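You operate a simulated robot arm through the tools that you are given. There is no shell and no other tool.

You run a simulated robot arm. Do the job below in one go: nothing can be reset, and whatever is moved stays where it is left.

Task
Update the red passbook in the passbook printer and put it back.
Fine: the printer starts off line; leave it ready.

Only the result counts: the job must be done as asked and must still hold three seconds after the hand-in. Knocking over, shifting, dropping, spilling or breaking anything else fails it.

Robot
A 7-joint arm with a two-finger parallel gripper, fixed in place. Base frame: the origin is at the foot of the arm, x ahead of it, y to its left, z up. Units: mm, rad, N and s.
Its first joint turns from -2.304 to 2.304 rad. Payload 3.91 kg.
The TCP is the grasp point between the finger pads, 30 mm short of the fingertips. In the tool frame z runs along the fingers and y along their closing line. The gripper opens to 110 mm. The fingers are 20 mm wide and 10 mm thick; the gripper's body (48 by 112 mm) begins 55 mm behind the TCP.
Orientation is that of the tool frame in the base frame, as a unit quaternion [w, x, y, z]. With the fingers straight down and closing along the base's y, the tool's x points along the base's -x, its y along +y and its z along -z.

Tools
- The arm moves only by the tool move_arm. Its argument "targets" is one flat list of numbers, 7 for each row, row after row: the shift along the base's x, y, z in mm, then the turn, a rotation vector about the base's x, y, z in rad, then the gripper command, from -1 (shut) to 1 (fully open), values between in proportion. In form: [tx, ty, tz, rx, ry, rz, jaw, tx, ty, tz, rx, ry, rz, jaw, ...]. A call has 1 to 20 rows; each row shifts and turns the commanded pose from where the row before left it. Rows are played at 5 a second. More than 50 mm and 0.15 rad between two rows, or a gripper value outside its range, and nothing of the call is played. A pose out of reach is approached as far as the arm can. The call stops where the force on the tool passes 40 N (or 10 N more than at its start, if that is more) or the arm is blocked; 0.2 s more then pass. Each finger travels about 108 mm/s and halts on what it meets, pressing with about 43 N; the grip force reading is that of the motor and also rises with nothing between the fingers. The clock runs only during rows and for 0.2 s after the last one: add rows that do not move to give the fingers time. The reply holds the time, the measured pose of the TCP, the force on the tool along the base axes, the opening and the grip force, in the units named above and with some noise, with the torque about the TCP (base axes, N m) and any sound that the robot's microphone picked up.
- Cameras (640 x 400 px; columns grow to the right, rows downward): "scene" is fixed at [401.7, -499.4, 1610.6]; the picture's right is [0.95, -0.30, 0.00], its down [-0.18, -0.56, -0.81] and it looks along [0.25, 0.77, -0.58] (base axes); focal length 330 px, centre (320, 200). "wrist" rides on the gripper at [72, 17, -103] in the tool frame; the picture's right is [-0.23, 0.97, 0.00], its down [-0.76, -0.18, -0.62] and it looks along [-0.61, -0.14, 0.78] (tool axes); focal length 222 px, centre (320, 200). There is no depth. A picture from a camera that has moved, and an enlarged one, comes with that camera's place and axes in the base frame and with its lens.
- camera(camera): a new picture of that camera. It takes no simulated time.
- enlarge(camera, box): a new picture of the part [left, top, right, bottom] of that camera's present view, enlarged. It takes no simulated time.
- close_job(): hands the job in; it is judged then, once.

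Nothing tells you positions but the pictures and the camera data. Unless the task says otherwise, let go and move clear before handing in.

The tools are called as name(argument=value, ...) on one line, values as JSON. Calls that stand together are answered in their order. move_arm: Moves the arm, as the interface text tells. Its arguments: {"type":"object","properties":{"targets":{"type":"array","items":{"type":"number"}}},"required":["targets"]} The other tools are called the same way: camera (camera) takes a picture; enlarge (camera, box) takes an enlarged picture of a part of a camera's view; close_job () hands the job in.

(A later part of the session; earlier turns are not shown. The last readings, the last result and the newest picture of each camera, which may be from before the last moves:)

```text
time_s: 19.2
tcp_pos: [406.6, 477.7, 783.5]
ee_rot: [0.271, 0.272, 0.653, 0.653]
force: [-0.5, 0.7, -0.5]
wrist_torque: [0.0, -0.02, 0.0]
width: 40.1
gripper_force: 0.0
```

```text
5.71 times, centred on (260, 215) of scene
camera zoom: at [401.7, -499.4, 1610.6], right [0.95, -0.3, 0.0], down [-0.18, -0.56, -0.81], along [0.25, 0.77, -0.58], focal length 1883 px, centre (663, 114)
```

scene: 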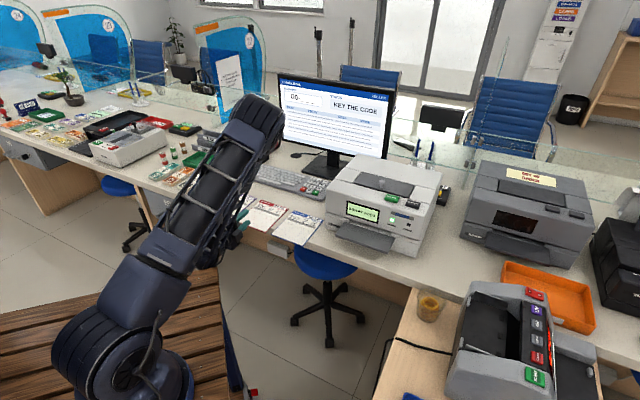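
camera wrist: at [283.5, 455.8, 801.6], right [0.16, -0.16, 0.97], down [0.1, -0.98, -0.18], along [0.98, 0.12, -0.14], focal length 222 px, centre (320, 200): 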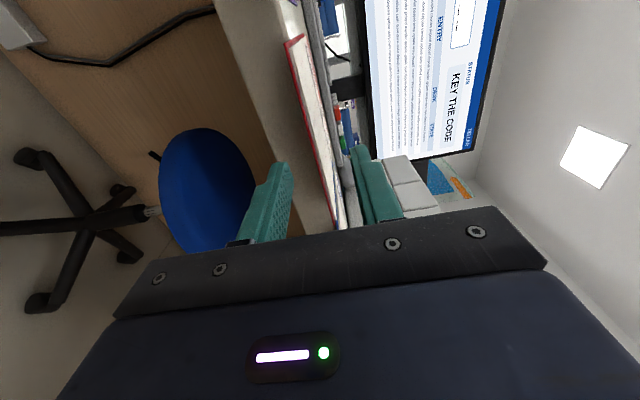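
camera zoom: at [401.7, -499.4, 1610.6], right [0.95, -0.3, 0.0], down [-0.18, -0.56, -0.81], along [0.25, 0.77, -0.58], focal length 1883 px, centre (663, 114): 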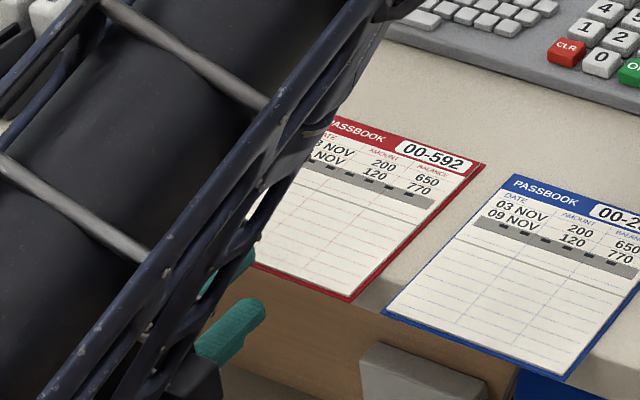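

The fingers now straddle the passbook's level: upper pad above it, lower pad below it. I'll advance about 30 mm so the tips overlap the overhang by ~20 mm, without touching the counter face.

move_arm(targets=[5.4, 5.4, 0, 0, 0, 0, -0.27, 5.4, 5.4, 0, 0, 0, 0, -0.27, 5.4, 5.4, 0, 0, 0, 0, -0.27, 5.2, 5.2, 0, 0, 0, 0, -0.27, 0, 0, 0, 0, 0, 0, -0.27, 0, 0, 0, 0, 0, 0, -0.27])

camera(camera="wrist")

enlarge(camera="wrist", box=[230, 130, 390, 230])

enlarge(camera="scene", box=[210, 180, 310, 250])

```text
time_s: 20.6
tcp_pos: [429.0, 499.0, 784.2]
ee_rot: [0.27, 0.271, 0.653, 0.653]
force: [0.4, -0.1, -0.3]
wrist_torque: [0.01, 0.0, -0.03]
width: 40.1
gripper_force: 0.1
```

```text
taken
camera wrist: at [305.4, 477.2, 801.4], right [0.16, -0.16, 0.97], down [0.1, -0.98, -0.18], along [0.98, 0.12, -0.14], focal length 222 px, centre (320, 200)
```

wrist: 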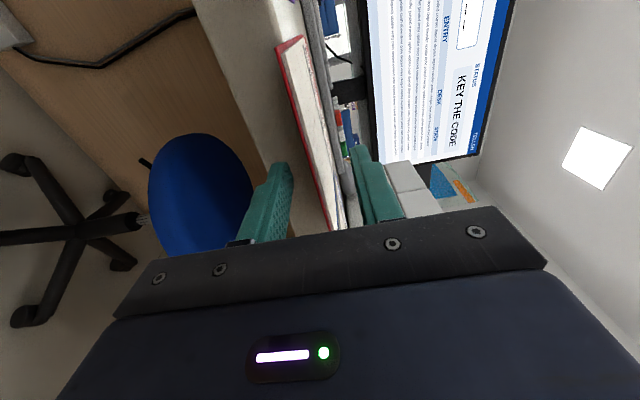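

```text
4.00 times, centred on (310, 180) of wrist
camera zoom: at [305.4, 477.2, 801.4], right [0.16, -0.16, 0.97], down [0.1, -0.98, -0.18], along [0.98, 0.12, -0.14], focal length 888 px, centre (360, 280)
```

zoom: 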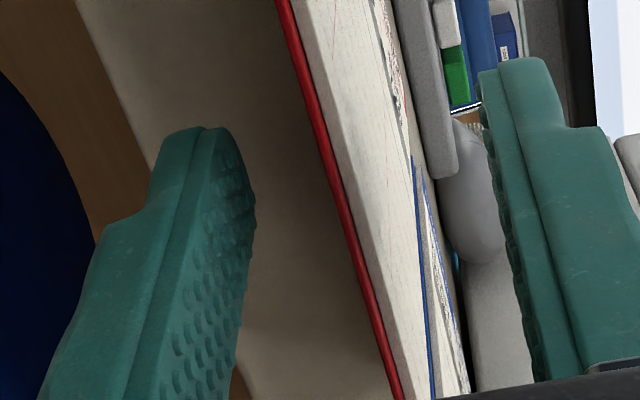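

```text
5.71 times, centred on (260, 215) of scene
camera zoom: at [401.7, -499.4, 1610.6], right [0.95, -0.3, 0.0], down [-0.18, -0.56, -0.81], along [0.25, 0.77, -0.58], focal length 1883 px, centre (663, 114)
```

zoom: 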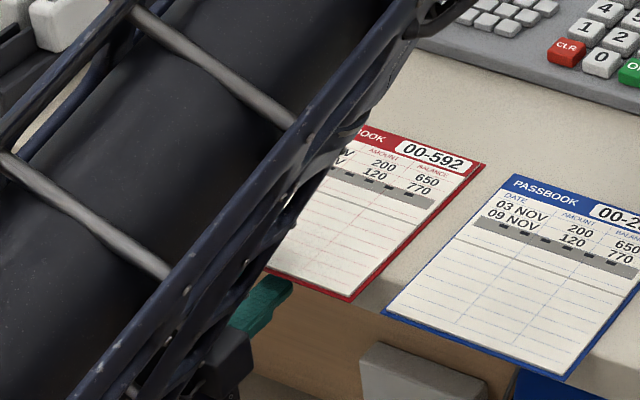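

The hand is in place with no contact force. I'll close the fingers gradually to about 10 mm and check before clamping.

move_arm(targets=[0, 0, 0, 0, 0, 0, -0.45, 0, 0, 0, 0, 0, 0, -0.6, 0, 0, 0, 0, 0, 0, -0.72, 0, 0, 0, 0, 0, 0, -0.8])

enlarge(camera="wrist", box=[250, 130, 410, 230])

```text
time_s: 21.6
tcp_pos: [430.1, 498.9, 783.6]
ee_rot: [0.27, 0.272, 0.653, 0.653]
force: [-0.3, 1.0, -0.6]
wrist_torque: [0.02, -0.02, 0.03]
width: 11.0
gripper_force: 0.0
```

```text
4.00 times, centred on (330, 180) of wrist
camera zoom: at [305.4, 477.2, 801.4], right [0.16, -0.16, 0.97], down [0.1, -0.98, -0.18], along [0.98, 0.12, -0.14], focal length 888 px, centre (280, 280)
```

zoom: 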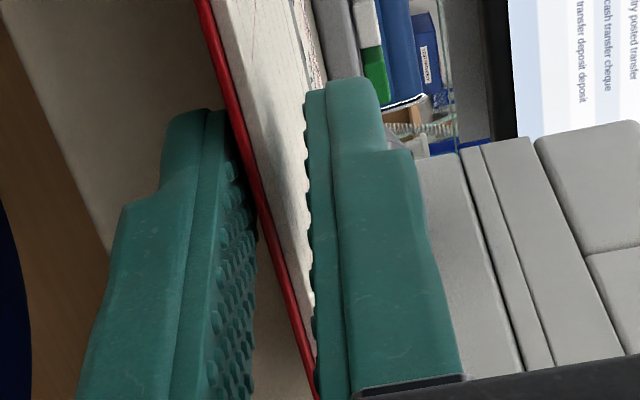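

Both pads are just above and below the book with nothing touched yet. Closing fully to clamp it.

move_arm(targets=[0, 0, 0, 0, 0, 0, -0.87, 0, 0, 0, 0, 0, 0, -0.93, 0, 0, 0, 0, 0, 0, -1, 0, 0, 0, 0, 0, 0, -1])

enlarge(camera="wrist", box=[250, 30, 410, 230])

enlarge(camera="scene", box=[210, 180, 310, 250])

```text
time_s: 22.6
tcp_pos: [430.6, 499.0, 783.4]
ee_rot: [0.27, 0.272, 0.653, 0.653]
force: [0.1, 0.6, 0.0]
wrist_torque: [-0.03, 0.03, 0.0]
width: 2.5
gripper_force: 43.1
```

```text
2.00 times, centred on (330, 130) of wrist
camera zoom: at [305.4, 477.2, 801.4], right [0.16, -0.16, 0.97], down [0.1, -0.98, -0.18], along [0.98, 0.12, -0.14], focal length 444 px, centre (300, 340)
```

zoom: 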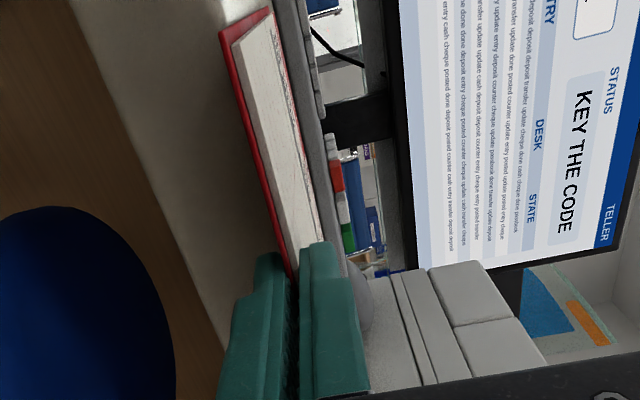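

```text
5.71 times, centred on (260, 215) of scene
camera zoom: at [401.7, -499.4, 1610.6], right [0.95, -0.3, 0.0], down [-0.18, -0.56, -0.81], along [0.25, 0.77, -0.58], focal length 1883 px, centre (663, 114)
```

zoom: 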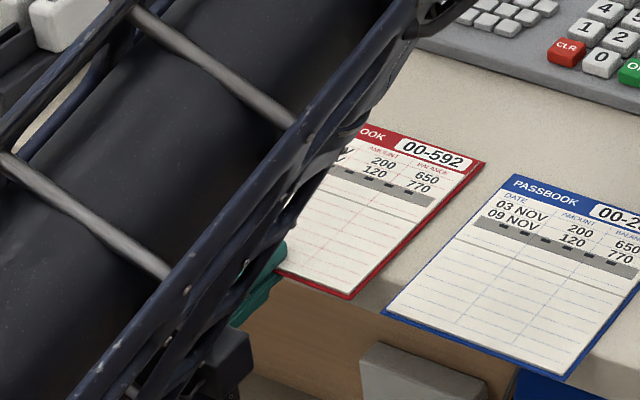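

The book is clamped (width 2.5 mm, grip 43 N) at commanded pose (431, 499.5, 785), which I'll reuse for putting it back. I'll lift it a little and verify it's held level.

move_arm(targets=[0, 0, 8, 0, 0, 0, -1, 0, 0, 14, 0, 0, 0, -1, 0, 0, 20, 0, 0, 0, -1, 0, 0, 28, 0, 0, 0, -1, 0, 0, 0, 0, 0, 0, -1])

camera(camera="wrist")

camera(camera="scene")

enlarge(camera="scene", box=[200, 150, 340, 250])

```text
time_s: 23.8
tcp_pos: [430.0, 499.8, 855.3]
ee_rot: [0.271, 0.271, 0.653, 0.653]
force: [-0.1, 0.7, -1.3]
wrist_torque: [-0.02, 0.03, 0.02]
width: 2.7
gripper_force: 43.2
```

```text
taken
camera wrist: at [305.6, 477.7, 872.0], right [0.16, -0.16, 0.97], down [0.1, -0.98, -0.18], along [0.98, 0.12, -0.14], focal length 222 px, centre (320, 200)
```

wrist: 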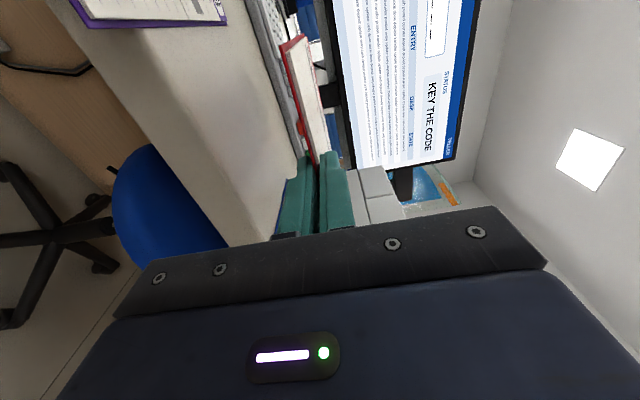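

```text
taken
```

scene: 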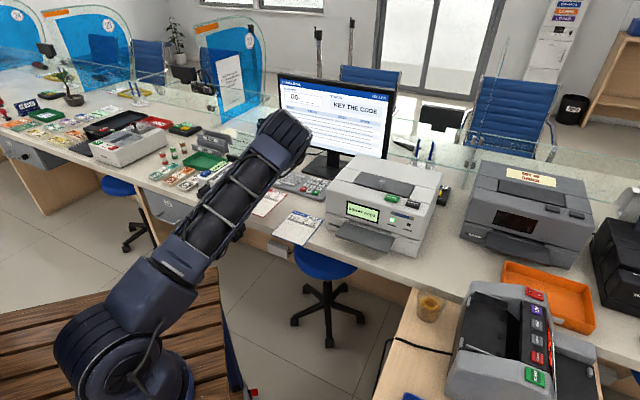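

```text
4.00 times, centred on (270, 200) of scene
camera zoom: at [401.7, -499.4, 1610.6], right [0.95, -0.3, 0.0], down [-0.18, -0.56, -0.81], along [0.25, 0.77, -0.58], focal length 1318 px, centre (520, 200)
```

zoom: 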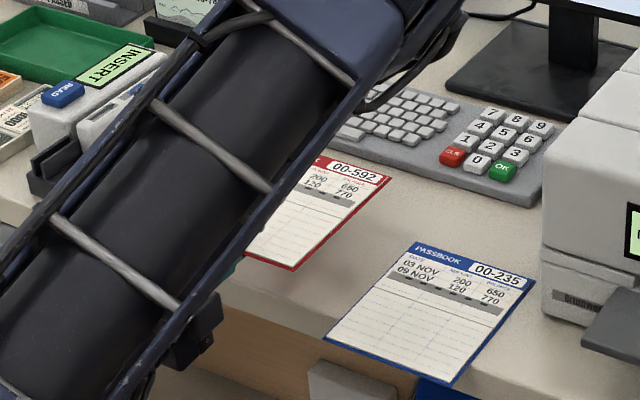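

The book is held and level. I'll raise it well above the printer's height before travelling sideways.

move_arm(targets=[0, 0, 30, 0, 0, 0, -1, 0, 0, 40, 0, 0, 0, -1, 0, 0, 40, 0, 0, 0, -1, 0, 0, 40, 0, 0, 0, -1, 0, 0, 30, 0, 0, 0, -1, 0, 0, 0, 0, 0, 0, -1])

camera(camera="wrist")

camera(camera="scene")

```text
time_s: 25.2
tcp_pos: [428.9, 499.2, 1033.0]
ee_rot: [0.27, 0.272, 0.653, 0.653]
force: [0.0, 0.7, 0.1]
wrist_torque: [0.0, 0.03, 0.01]
width: 2.6
gripper_force: 42.2
```

```text
taken
camera wrist: at [305.0, 476.6, 1050.2], right [0.16, -0.16, 0.97], down [0.1, -0.98, -0.18], along [0.98, 0.12, -0.14], focal length 222 px, centre (320, 200)
```

wrist: 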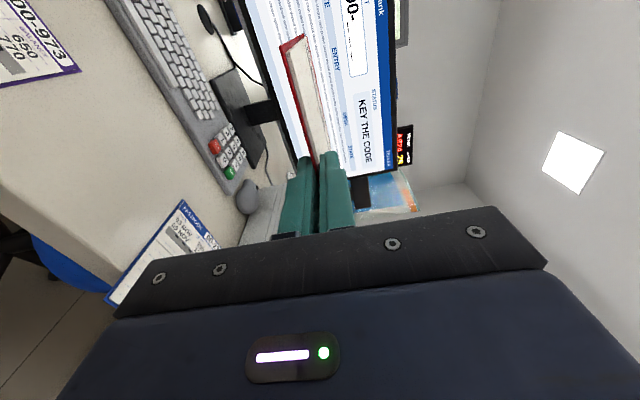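

```text
taken
```

scene: 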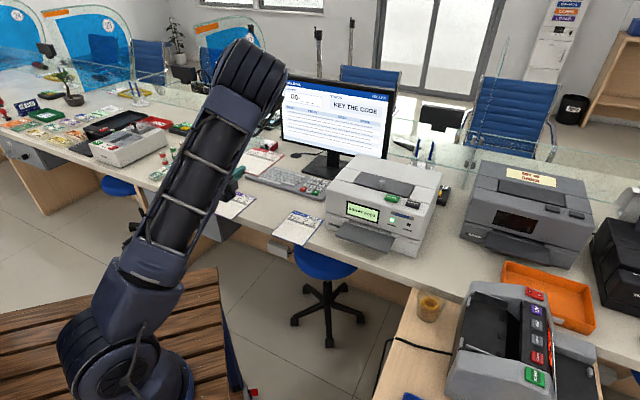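

Clear of everything. Now I'll carry the book to the right and back a little, so it ends up in front of and above the printer tray.

move_arm(targets=[19.77, -31.32, 0, 0, 0, 0, -1, 19.77, -31.32, 0, 0, 0, 0, -1, 19.77, -31.32, 0, 0, 0, 0, -1, 19.77, -31.32, 0, 0, 0, 0, -1, 19.77, -31.32, 0, 0, 0, 0, -1, 19.77, -31.32, 0, 0, 0, 0, -1, 0, 0, 0, 0, 0, 0, -1])

camera(camera="wrist")

camera(camera="scene")

```text
time_s: 26.8
tcp_pos: [564.1, 330.5, 1033.8]
ee_rot: [0.271, 0.271, 0.652, 0.654]
force: [-0.2, 0.3, -1.0]
wrist_torque: [-0.04, 0.02, -0.01]
width: 2.6
gripper_force: 42.6
out of reach, approached as far as the arm can: row 4, 5, 6
```

```text
taken
camera wrist: at [439.8, 308.1, 1050.5], right [0.16, -0.16, 0.97], down [0.1, -0.98, -0.18], along [0.98, 0.12, -0.14], focal length 222 px, centre (320, 200)
```

wrist: 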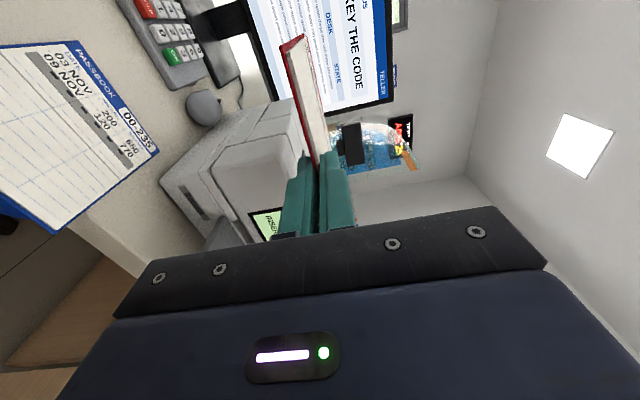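

```text
taken
```

scene: 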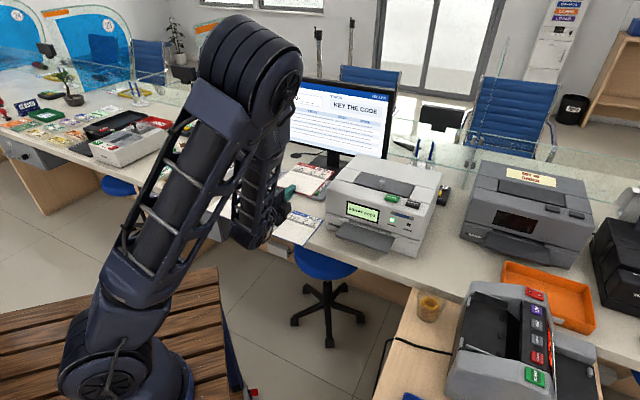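

Part of that move was reported out of reach: the arm stopped at about 633 mm out instead of 609. I'll continue sideways along a line slightly farther out and see what the arm can do near the printer, staying above it.

move_arm(targets=[25, 25, 0, 0, 0, 0, -1, 10, 10, 0, 0, 0, 0, -1, 25, -25, 0, 0, 0, 0, -1, 25, -25, 0, 0, 0, 0, -1, 0, 0, 0, 0, 0, 0, -1, 0, 0, 0, 0, 0, 0, -1])

camera(camera="scene")

```text
time_s: 28.2
tcp_pos: [649.3, 317.0, 1033.4]
ee_rot: [0.271, 0.272, 0.653, 0.653]
force: [0.3, -0.2, 0.0]
wrist_torque: [0.0, 0.02, 0.0]
width: 2.4
gripper_force: 43.0
```

```text
taken
```

scene: 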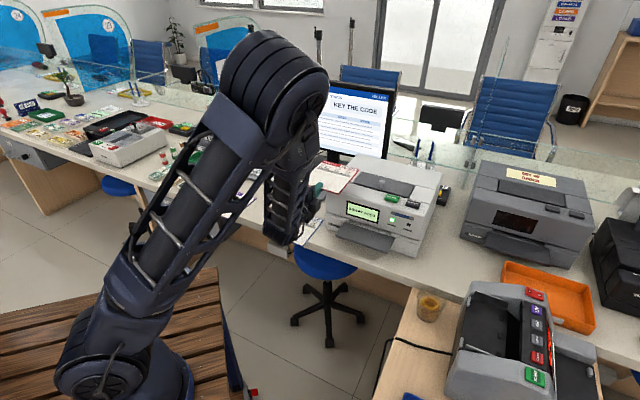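

Commands get clipped when out of reach, so I'll track the true pose from the readings. Continuing right to the printer's centre line at this distance, still above the printer.

move_arm(targets=[26.5, -26.5, 0, 0, 0, 0, -1, 26.5, -26.5, 0, 0, 0, 0, -1, 26.5, -26.5, 0, 0, 0, 0, -1, 26.5, -26.5, 0, 0, 0, 0, -1, 0, 0, 0, 0, 0, 0, -1, 0, 0, 0, 0, 0, 0, -1])

camera(camera="scene")

camera(camera="wrist")

```text
time_s: 29.6
tcp_pos: [755.4, 212.9, 1034.1]
ee_rot: [0.271, 0.272, 0.653, 0.653]
force: [0.1, -0.1, -0.6]
wrist_torque: [0.0, 0.05, 0.03]
width: 2.7
gripper_force: 42.1
```

```text
taken
```

scene: 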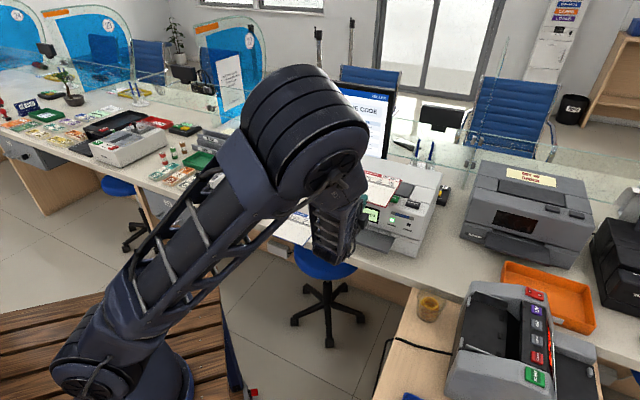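

```text
taken
camera wrist: at [631.7, 189.4, 1051.0], right [0.16, -0.16, 0.97], down [0.1, -0.98, -0.18], along [0.98, 0.12, -0.14], focal length 222 px, centre (320, 200)
```

wrist: 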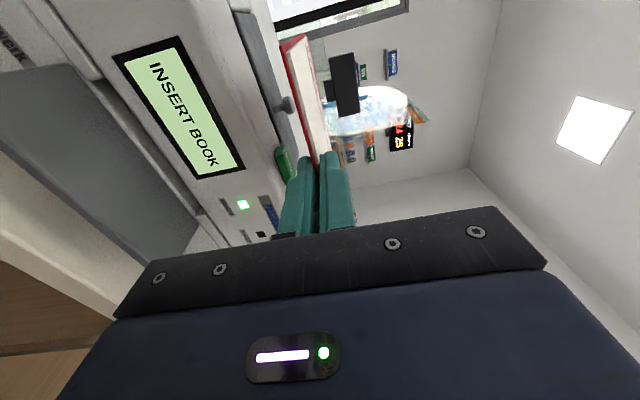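

Excellent view of the tray and the slot beneath the display. Let me zoom in to measure the slot, then test how far back the arm can go here.

enlarge(camera="wrist", box=[0, 40, 260, 280])

move_arm(targets=[-15, -15, 0, 0, 0, 0, -1, -15, -15, 0, 0, 0, 0, -1, -15, -15, 0, 0, 0, 0, -1, -15, -15, 0, 0, 0, 0, -1, 0, 0, 0, 0, 0, 0, -1, 0, 0, 0, 0, 0, 0, -1])

camera(camera="wrist")

camera(camera="scene")

```text
1.67 times, centred on (130, 160) of wrist
camera zoom: at [631.7, 189.4, 1051.0], right [0.16, -0.16, 0.97], down [0.1, -0.98, -0.18], along [0.98, 0.12, -0.14], focal length 370 px, centre (637, 267)
```

zoom: 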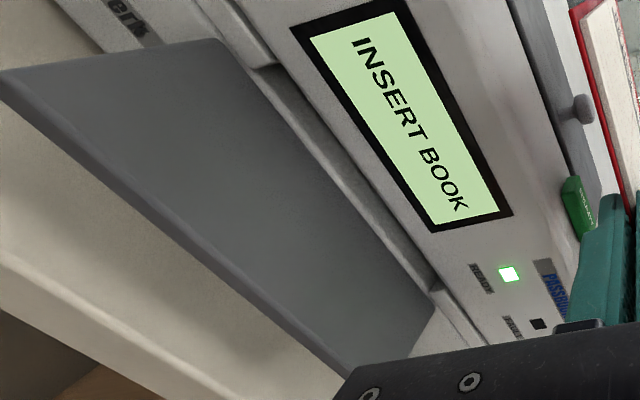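

```text
time_s: 31.0
tcp_pos: [696.3, 149.0, 1033.0]
ee_rot: [0.271, 0.271, 0.653, 0.654]
force: [-1.0, -1.2, 1.0]
wrist_torque: [-0.03, 0.03, -0.02]
width: 2.8
gripper_force: 42.3
```

```text
taken
camera wrist: at [573.2, 127.0, 1050.6], right [0.16, -0.16, 0.97], down [0.1, -0.98, -0.18], along [0.98, 0.12, -0.14], focal length 222 px, centre (320, 200)
```

wrist: 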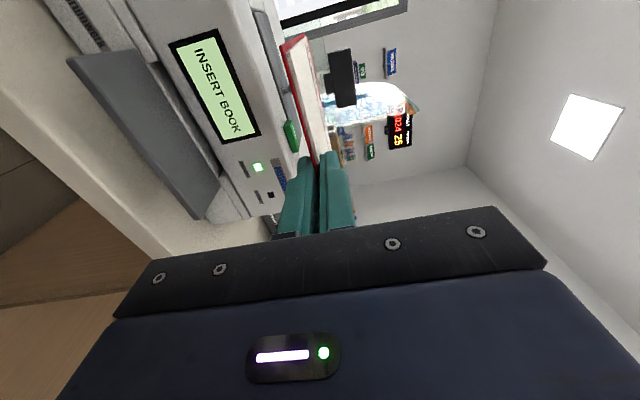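

```text
taken
```

scene: 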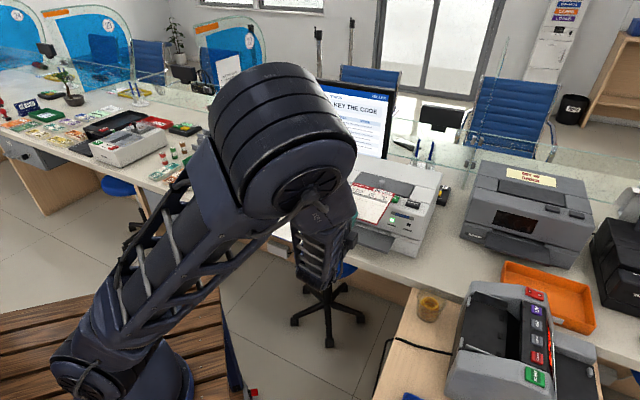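

Here the arm can come back to 598 mm with no complaint. I'll retreat a bit more so the book's leading edge clears the printer face, then measure the slot from the close view.

move_arm(targets=[-13, -13, 0, 0, 0, 0, -1, -13, -13, 0, 0, 0, 0, -1, 0, 0, 0, 0, 0, 0, -1, 0, 0, 0, 0, 0, 0, -1])

camera(camera="wrist")

enlarge(camera="wrist", box=[60, 0, 320, 240])

enlarge(camera="scene", box=[300, 150, 460, 260])

```text
time_s: 32.0
tcp_pos: [671.3, 122.7, 1034.1]
ee_rot: [0.271, 0.272, 0.653, 0.653]
force: [0.4, -0.2, -0.8]
wrist_torque: [-0.05, 0.01, -0.01]
width: 2.5
gripper_force: 41.7
```

```text
taken
camera wrist: at [546.4, 100.9, 1050.9], right [0.16, -0.16, 0.97], down [0.1, -0.98, -0.18], along [0.98, 0.12, -0.14], focal length 222 px, centre (320, 200)
```

wrist: 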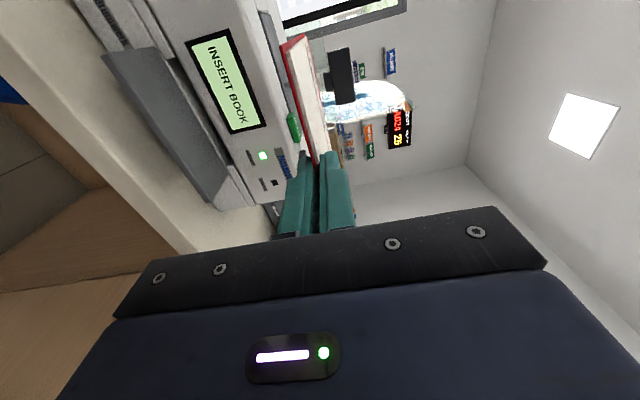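

```text
1.67 times, centred on (190, 120) of wrist
camera zoom: at [546.4, 100.9, 1050.9], right [0.16, -0.16, 0.97], down [0.1, -0.98, -0.18], along [0.98, 0.12, -0.14], focal length 370 px, centre (537, 333)
```

zoom: 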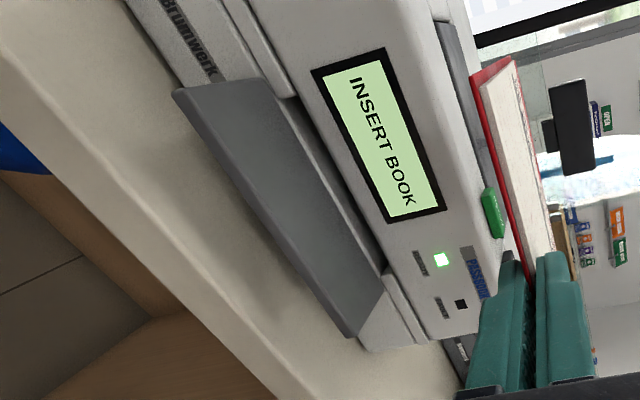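

```text
3.64 times, centred on (380, 205) of scene
camera zoom: at [401.7, -499.4, 1610.6], right [0.95, -0.3, 0.0], down [-0.18, -0.56, -0.81], along [0.25, 0.77, -0.58], focal length 1198 px, centre (102, 182)
```

zoom: 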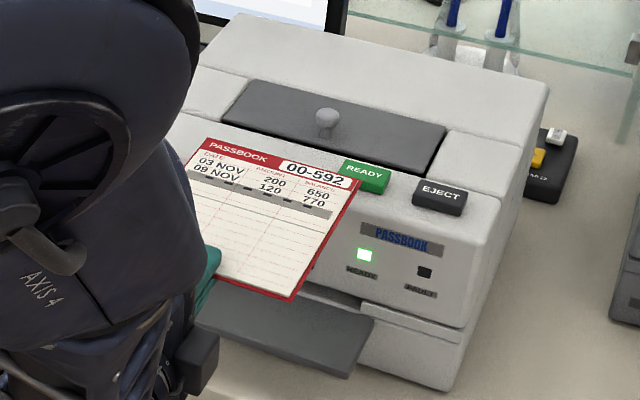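

The tray is at z≈844, spans about 290–477 mm sideways (centre ≈383), and the book sits centred at ≈385. The leading edge now clears the printer's face, so I'll descend in front of it to just above tray height.

move_arm(targets=[0, 0, -30, 0, 0, 0, -1, 0, 0, -40, 0, 0, 0, -1, 0, 0, -40, 0, 0, 0, -1, 0, 0, -35, 0, 0, 0, -1, 0, 0, 0, 0, 0, 0, -1, 0, 0, 0, 0, 0, 0, -1])

camera(camera="wrist")

enlarge(camera="wrist", box=[120, 0, 380, 240])

enlarge(camera="scene", box=[300, 150, 460, 260])

```text
time_s: 33.4
tcp_pos: [670.1, 125.5, 888.7]
ee_rot: [0.271, 0.272, 0.653, 0.653]
force: [0.5, -0.9, 0.5]
wrist_torque: [-0.04, 0.01, -0.03]
width: 2.6
gripper_force: 42.2
```

```text
taken
camera wrist: at [545.6, 102.7, 905.8], right [0.16, -0.16, 0.97], down [0.1, -0.98, -0.18], along [0.98, 0.12, -0.14], focal length 222 px, centre (320, 200)
```

wrist: 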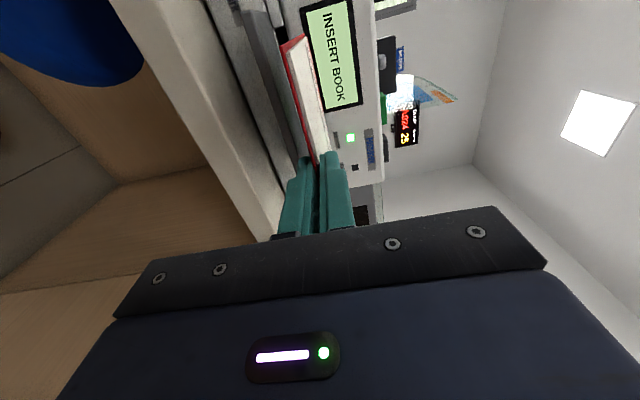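

```text
1.67 times, centred on (250, 120) of wrist
camera zoom: at [545.6, 102.7, 905.8], right [0.16, -0.16, 0.97], down [0.1, -0.98, -0.18], along [0.98, 0.12, -0.14], focal length 370 px, centre (437, 333)
```

zoom: 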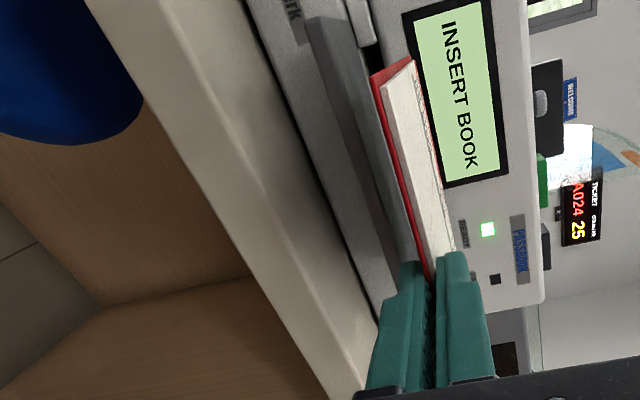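

```text
3.64 times, centred on (380, 205) of scene
camera zoom: at [401.7, -499.4, 1610.6], right [0.95, -0.3, 0.0], down [-0.18, -0.56, -0.81], along [0.25, 0.77, -0.58], focal length 1198 px, centre (102, 182)
```

zoom: 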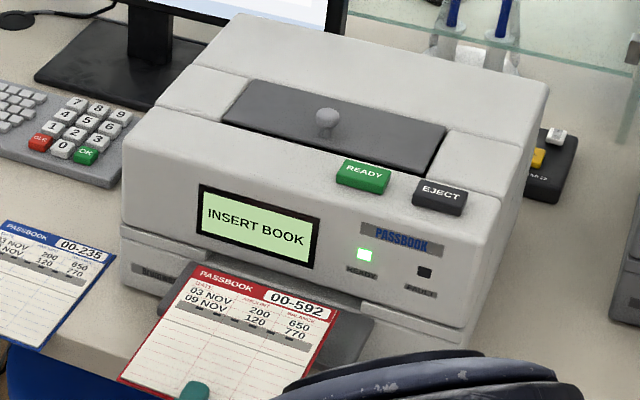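

The book hovers above the tray, aligned with it. I need the slot's height, so I'm zooming in on the opening behind the tray.

enlarge(camera="wrist", box=[220, 0, 340, 90])

enlarge(camera="wrist", box=[260, 70, 360, 170])

enlarge(camera="scene", box=[325, 190, 425, 255])

```text
4.44 times, centred on (280, 45) of wrist
camera zoom: at [545.6, 102.7, 905.8], right [0.16, -0.16, 0.97], down [0.1, -0.98, -0.18], along [0.98, 0.12, -0.14], focal length 987 px, centre (498, 889)
```

zoom: 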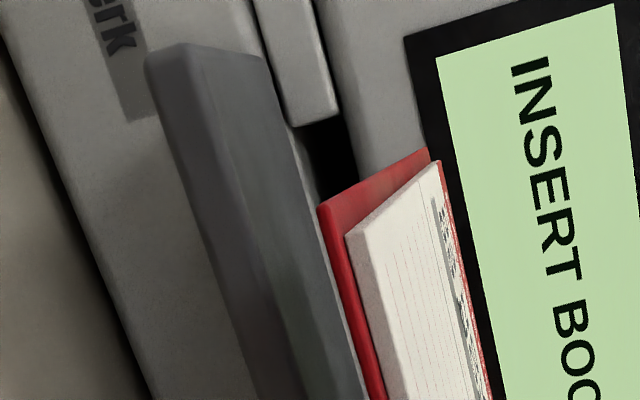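

```text
4.00 times, centred on (310, 120) of wrist
camera zoom: at [545.6, 102.7, 905.8], right [0.16, -0.16, 0.97], down [0.1, -0.98, -0.18], along [0.98, 0.12, -0.14], focal length 888 px, centre (360, 520)
```

zoom: 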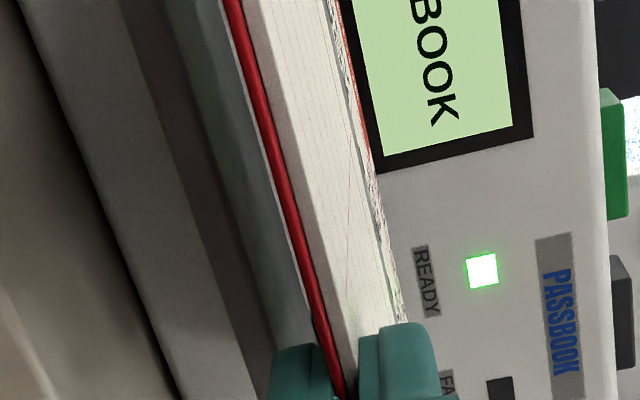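

```text
6.15 times, centred on (375, 222) of scene
camera zoom: at [401.7, -499.4, 1610.6], right [0.95, -0.3, 0.0], down [-0.18, -0.56, -0.81], along [0.25, 0.77, -0.58], focal length 2028 px, centre (-18, 62)
```

zoom: 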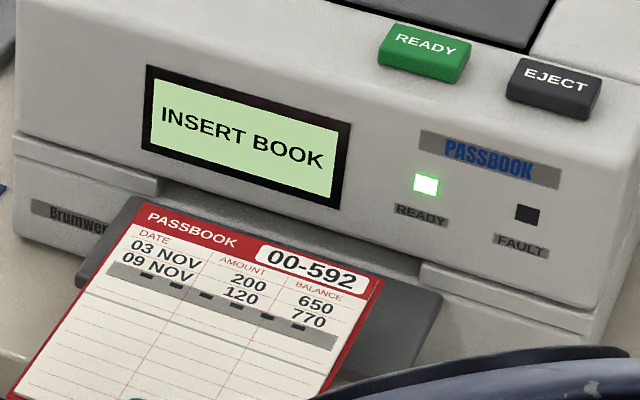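

The slot opening spans roughly z 850–864 and about 155 mm sideways, just wider than the 138 mm book. I'll drop to slot height with the leading edge stopping short of it, then compare book and slot in the same picture.

move_arm(targets=[0, 0, -15, 0, 0, 0, -1, 0, 0, -14, 0, 0, 0, -1, 9, 9, 0, 0, 0, 0, -1, 9, 9, 0, 0, 0, 0, -1, 0, 0, 0, 0, 0, 0, -1, 0, 0, 0, 0, 0, 0, -1])

camera(camera="wrist")

enlarge(camera="wrist", box=[240, 0, 340, 75])

enlarge(camera="scene", box=[325, 190, 425, 255])

```text
time_s: 34.8
tcp_pos: [691.0, 141.6, 857.8]
ee_rot: [0.272, 0.272, 0.652, 0.653]
force: [0.0, -0.4, -0.2]
wrist_torque: [-0.02, 0.02, 0.0]
width: 2.6
gripper_force: 42.2
```

```text
taken
camera wrist: at [565.3, 119.5, 876.3], right [0.16, -0.16, 0.97], down [0.1, -0.98, -0.18], along [0.98, 0.12, -0.14], focal length 222 px, centre (320, 200)
```

wrist: 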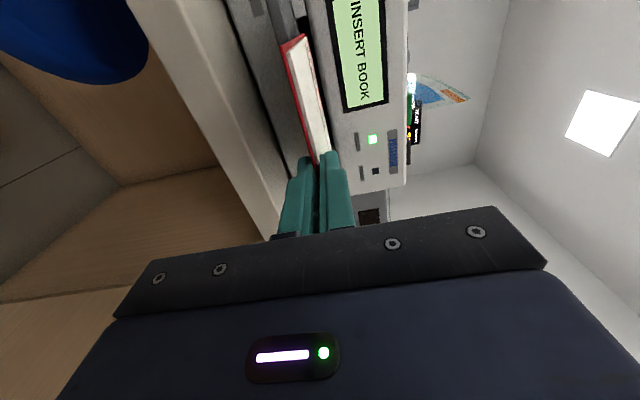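

```text
5.33 times, centred on (290, 38) of wrist
camera zoom: at [565.3, 119.5, 876.3], right [0.16, -0.16, 0.97], down [0.1, -0.98, -0.18], along [0.98, 0.12, -0.14], focal length 1185 px, centre (480, 1067)
```

zoom: 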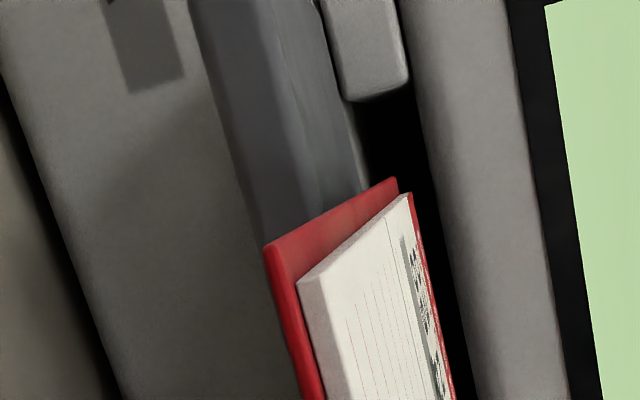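

```text
6.15 times, centred on (375, 222) of scene
camera zoom: at [401.7, -499.4, 1610.6], right [0.95, -0.3, 0.0], down [-0.18, -0.56, -0.81], along [0.25, 0.77, -0.58], focal length 2028 px, centre (-18, 62)
```

zoom: 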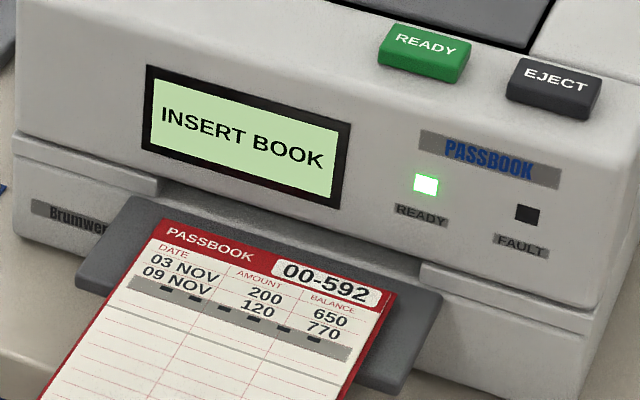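

The book is about 3 mm high and 3 mm right of the slot centre, otherwise square to it. I'll correct that and ease the leading edge just into the slot.

move_arm(targets=[-2.1, 2.1, -3, 0, 0, 0, -1, 7, 7, 0, 0, 0, 0, -1, 7, 7, 0, 0, 0, 0, -1, 7, 7, 0, 0, 0, 0, -1, 7, 7, 0, 0, 0, 0, -1, 0, 0, 0, 0, 0, 0, -1])

camera(camera="wrist")

enlarge(camera="wrist", box=[240, 0, 340, 75])

enlarge(camera="scene", box=[325, 190, 425, 255])

```text
time_s: 36.2
tcp_pos: [713.9, 170.2, 858.4]
ee_rot: [0.27, 0.272, 0.653, 0.653]
force: [-0.7, 0.5, -0.2]
wrist_torque: [-0.02, 0.02, 0.03]
width: 2.7
gripper_force: 43.0
```

```text
taken
camera wrist: at [590.1, 149.2, 874.5], right [0.16, -0.16, 0.97], down [0.1, -0.98, -0.18], along [0.98, 0.12, -0.14], focal length 222 px, centre (320, 200)
```

wrist: 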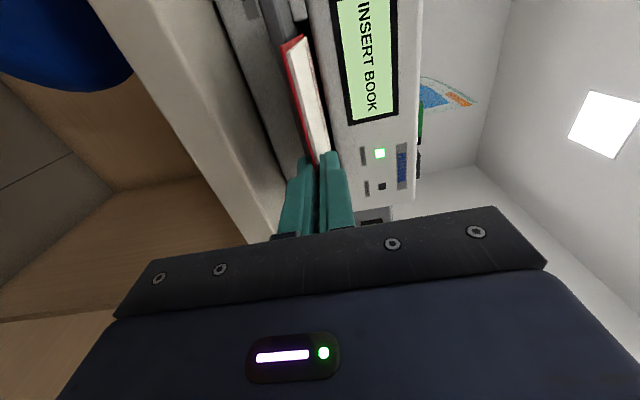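

```text
5.33 times, centred on (290, 38) of wrist
camera zoom: at [590.1, 149.2, 874.5], right [0.16, -0.16, 0.97], down [0.1, -0.98, -0.18], along [0.98, 0.12, -0.14], focal length 1185 px, centre (480, 1067)
```

zoom: 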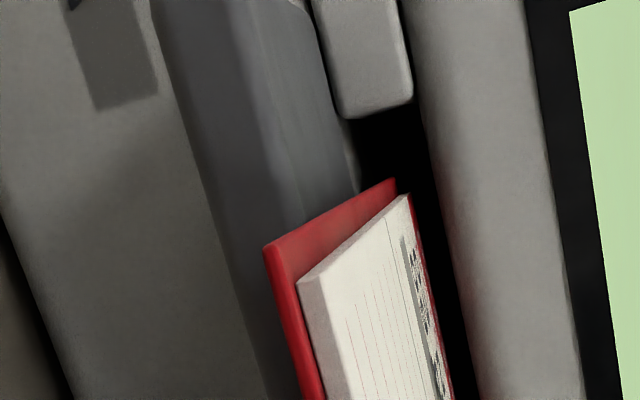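

```text
6.15 times, centred on (375, 222) of scene
camera zoom: at [401.7, -499.4, 1610.6], right [0.95, -0.3, 0.0], down [-0.18, -0.56, -0.81], along [0.25, 0.77, -0.58], focal length 2028 px, centre (-18, 62)
```

zoom: 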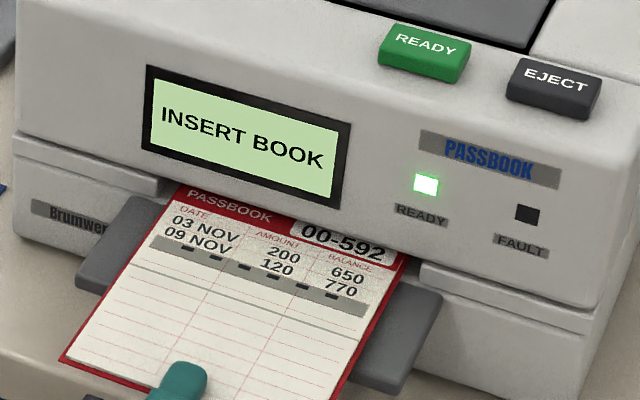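

The leading edge is entering the slot cleanly, centred in height with about 10 mm margin each side. I'll push in further and watch the display and force.

move_arm(targets=[6, 6, 0, 0, 0, 0, -1, 6, 6, 0, 0, 0, 0, -1, 6, 6, 0, 0, 0, 0, -1, 0, 0, 0, 0, 0, 0, -1])

enlarge(camera="wrist", box=[240, 0, 340, 75])

enlarge(camera="scene", box=[325, 190, 425, 255])

```text
time_s: 37.2
tcp_pos: [731.6, 190.5, 856.7]
ee_rot: [0.27, 0.272, 0.653, 0.653]
force: [-0.2, 0.1, -0.3]
wrist_torque: [0.01, 0.03, -0.01]
width: 2.6
gripper_force: 42.4
```

```text
5.33 times, centred on (290, 38) of wrist
camera zoom: at [608.1, 168.0, 874.5], right [0.16, -0.16, 0.97], down [0.1, -0.98, -0.18], along [0.98, 0.12, -0.14], focal length 1185 px, centre (480, 1067)
```

zoom: 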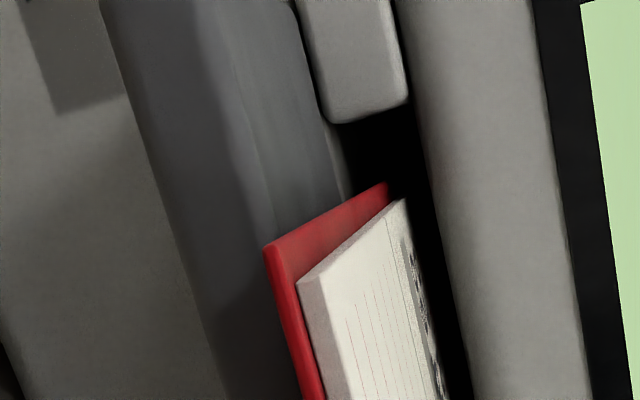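

```text
6.15 times, centred on (375, 222) of scene
camera zoom: at [401.7, -499.4, 1610.6], right [0.95, -0.3, 0.0], down [-0.18, -0.56, -0.81], along [0.25, 0.77, -0.58], focal length 2028 px, centre (-18, 62)
```

zoom: 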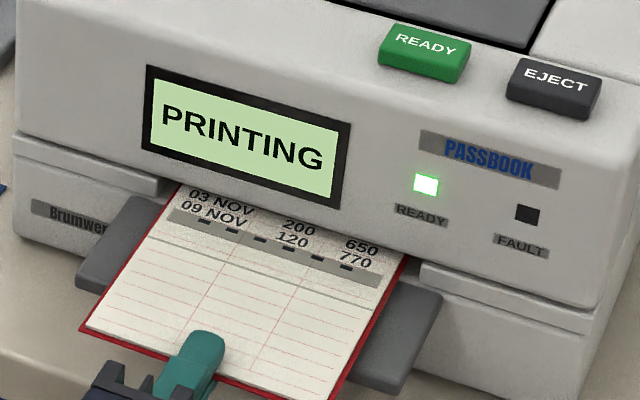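

The display changed to PRINTING. I'll hold perfectly still and wait.

move_arm(targets=[0, 0, 0, 0, 0, 0, -1, 0, 0, 0, 0, 0, 0, -1, 0, 0, 0, 0, 0, 0, -1, 0, 0, 0, 0, 0, 0, -1, 0, 0, 0, 0, 0, 0, -1])

enlarge(camera="scene", box=[325, 190, 425, 255])

```text
time_s: 38.4
tcp_pos: [732.2, 189.4, 856.4]
ee_rot: [0.27, 0.272, 0.653, 0.654]
force: [0.4, 0.0, -0.6]
wrist_torque: [-0.02, 0.05, 0.01]
width: 2.6
gripper_force: 42.9
```

```text
6.15 times, centred on (375, 222) of scene
camera zoom: at [401.7, -499.4, 1610.6], right [0.95, -0.3, 0.0], down [-0.18, -0.56, -0.81], along [0.25, 0.77, -0.58], focal length 2028 px, centre (-18, 62)
```

zoom: 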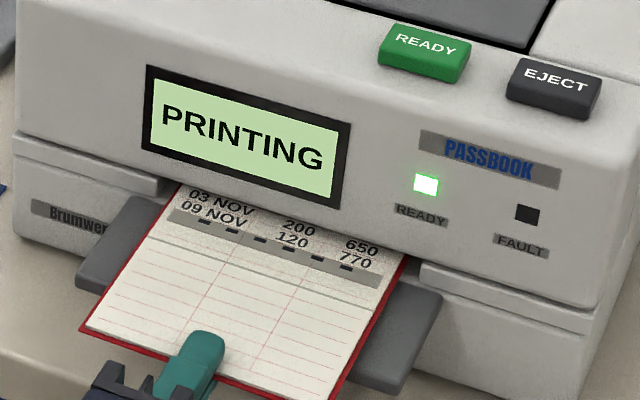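

Still PRINTING, nothing moving, no force. I'll keep holding.

move_arm(targets=[0, 0, 0, 0, 0, 0, -1, 0, 0, 0, 0, 0, 0, -1, 0, 0, 0, 0, 0, 0, -1, 0, 0, 0, 0, 0, 0, -1, 0, 0, 0, 0, 0, 0, -1, 0, 0, 0, 0, 0, 0, -1, 0, 0, 0, 0, 0, 0, -1, 0, 0, 0, 0, 0, 0, -1, 0, 0, 0, 0, 0, 0, -1, 0, 0, 0, 0, 0, 0, -1])

enlarge(camera="scene", box=[325, 190, 425, 255])

```text
time_s: 40.6
tcp_pos: [731.3, 190.0, 858.2]
ee_rot: [0.271, 0.273, 0.653, 0.653]
force: [0.2, -0.2, -0.6]
wrist_torque: [0.0, -0.01, -0.04]
width: 2.6
gripper_force: 42.8
```

```text
6.15 times, centred on (375, 222) of scene
camera zoom: at [401.7, -499.4, 1610.6], right [0.95, -0.3, 0.0], down [-0.18, -0.56, -0.81], along [0.25, 0.77, -0.58], focal length 2028 px, centre (-18, 62)
```

zoom: 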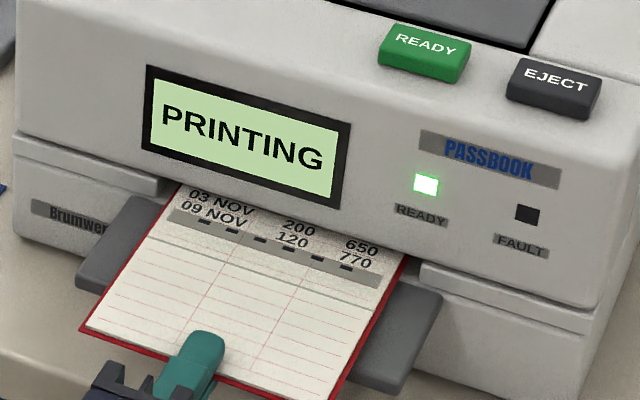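

Still printing; I'll wait a few more seconds without moving.

move_arm(targets=[0, 0, 0, 0, 0, 0, -1, 0, 0, 0, 0, 0, 0, -1, 0, 0, 0, 0, 0, 0, -1, 0, 0, 0, 0, 0, 0, -1, 0, 0, 0, 0, 0, 0, -1, 0, 0, 0, 0, 0, 0, -1, 0, 0, 0, 0, 0, 0, -1, 0, 0, 0, 0, 0, 0, -1, 0, 0, 0, 0, 0, 0, -1, 0, 0, 0, 0, 0, 0, -1])

enlarge(camera="scene", box=[325, 190, 425, 255])

```text
time_s: 42.8
tcp_pos: [732.3, 189.6, 857.1]
ee_rot: [0.27, 0.271, 0.653, 0.654]
force: [0.7, 0.4, 0.2]
wrist_torque: [-0.03, 0.01, 0.0]
width: 2.6
gripper_force: 43.0
```

```text
6.15 times, centred on (375, 222) of scene
camera zoom: at [401.7, -499.4, 1610.6], right [0.95, -0.3, 0.0], down [-0.18, -0.56, -0.81], along [0.25, 0.77, -0.58], focal length 2028 px, centre (-18, 62)
```

zoom: 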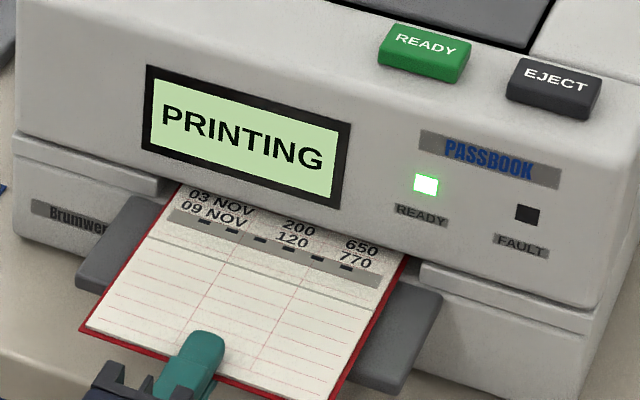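

Still PRINTING after about 6 s. I'll wait longer before considering anything else.

move_arm(targets=[0, 0, 0, 0, 0, 0, -1, 0, 0, 0, 0, 0, 0, -1, 0, 0, 0, 0, 0, 0, -1, 0, 0, 0, 0, 0, 0, -1, 0, 0, 0, 0, 0, 0, -1, 0, 0, 0, 0, 0, 0, -1, 0, 0, 0, 0, 0, 0, -1, 0, 0, 0, 0, 0, 0, -1, 0, 0, 0, 0, 0, 0, -1, 0, 0, 0, 0, 0, 0, -1, 0, 0, 0, 0, 0, 0, -1, 0, 0, 0, 0, 0, 0, -1, 0, 0, 0, 0, 0, 0, -1, 0, 0, 0, 0, 0, 0, -1, 0, 0, 0, 0, 0, 0, -1, 0, 0, 0, 0, 0, 0, -1, 0, 0, 0, 0, 0, 0, -1, 0, 0, 0, 0, 0, 0, -1, 0, 0, 0, 0, 0, 0, -1, 0, 0, 0, 0, 0, 0, -1])

enlarge(camera="scene", box=[325, 190, 425, 255])

camera(camera="wrist")

```text
time_s: 47.0
tcp_pos: [731.5, 189.8, 856.9]
ee_rot: [0.272, 0.271, 0.653, 0.653]
force: [1.7, 0.9, 0.4]
wrist_torque: [-0.01, 0.01, -0.02]
width: 2.7
gripper_force: 42.5
```

```text
6.15 times, centred on (375, 222) of scene
camera zoom: at [401.7, -499.4, 1610.6], right [0.95, -0.3, 0.0], down [-0.18, -0.56, -0.81], along [0.25, 0.77, -0.58], focal length 2028 px, centre (-18, 62)
```

zoom: 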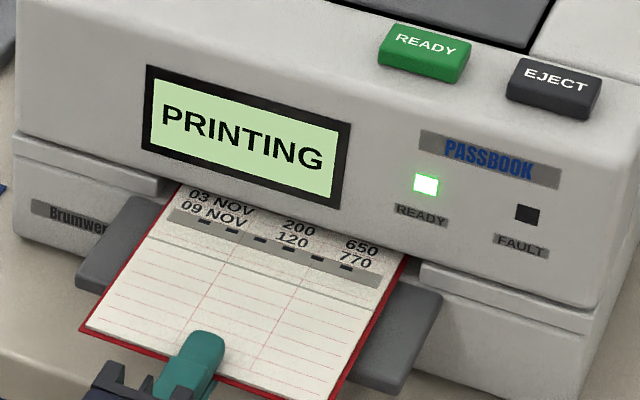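

```text
taken
camera wrist: at [608.0, 167.9, 874.4], right [0.16, -0.16, 0.97], down [0.1, -0.98, -0.18], along [0.98, 0.12, -0.14], focal length 222 px, centre (320, 200)
```

wrist: 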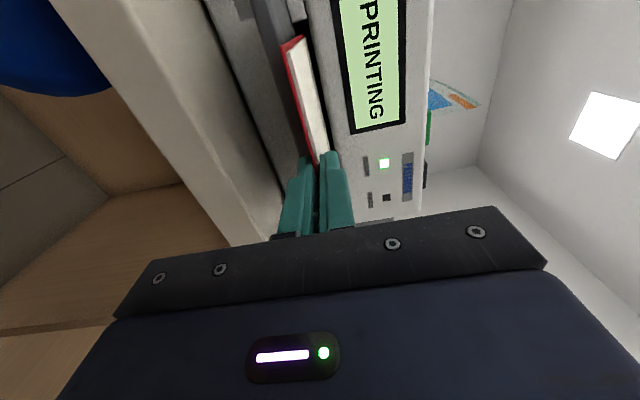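

Ten seconds on it still says PRINTING, and the force reading hints at a slight pull toward the printer (+1.8 N). I'll wait a little more to see if that pull is real.

move_arm(targets=[0, 0, 0, 0, 0, 0, -1, 0, 0, 0, 0, 0, 0, -1, 0, 0, 0, 0, 0, 0, -1])

move_arm(targets=[0, 0, 0, 0, 0, 0, -1, 0, 0, 0, 0, 0, 0, -1, 0, 0, 0, 0, 0, 0, -1, 0, 0, 0, 0, 0, 0, -1, 0, 0, 0, 0, 0, 0, -1, 0, 0, 0, 0, 0, 0, -1, 0, 0, 0, 0, 0, 0, -1, 0, 0, 0, 0, 0, 0, -1, 0, 0, 0, 0, 0, 0, -1, 0, 0, 0, 0, 0, 0, -1, 0, 0, 0, 0, 0, 0, -1, 0, 0, 0, 0, 0, 0, -1])

enlarge(camera="scene", box=[325, 190, 425, 255])

```text
time_s: 47.8
tcp_pos: [732.9, 190.5, 857.9]
ee_rot: [0.27, 0.273, 0.653, 0.653]
force: [-0.3, 0.8, -1.1]
wrist_torque: [-0.06, 0.04, 0.0]
width: 2.8
gripper_force: 42.8
```

```text
time_s: 50.4
tcp_pos: [732.2, 189.5, 857.7]
ee_rot: [0.271, 0.272, 0.652, 0.653]
force: [0.1, 0.3, -0.8]
wrist_torque: [-0.03, 0.02, -0.02]
width: 2.6
gripper_force: 42.8
```

```text
6.15 times, centred on (375, 222) of scene
camera zoom: at [401.7, -499.4, 1610.6], right [0.95, -0.3, 0.0], down [-0.18, -0.56, -0.81], along [0.25, 0.77, -0.58], focal length 2028 px, centre (-18, 62)
```

zoom: 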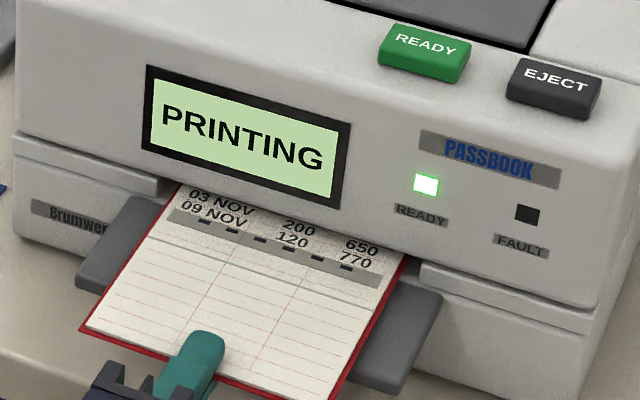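

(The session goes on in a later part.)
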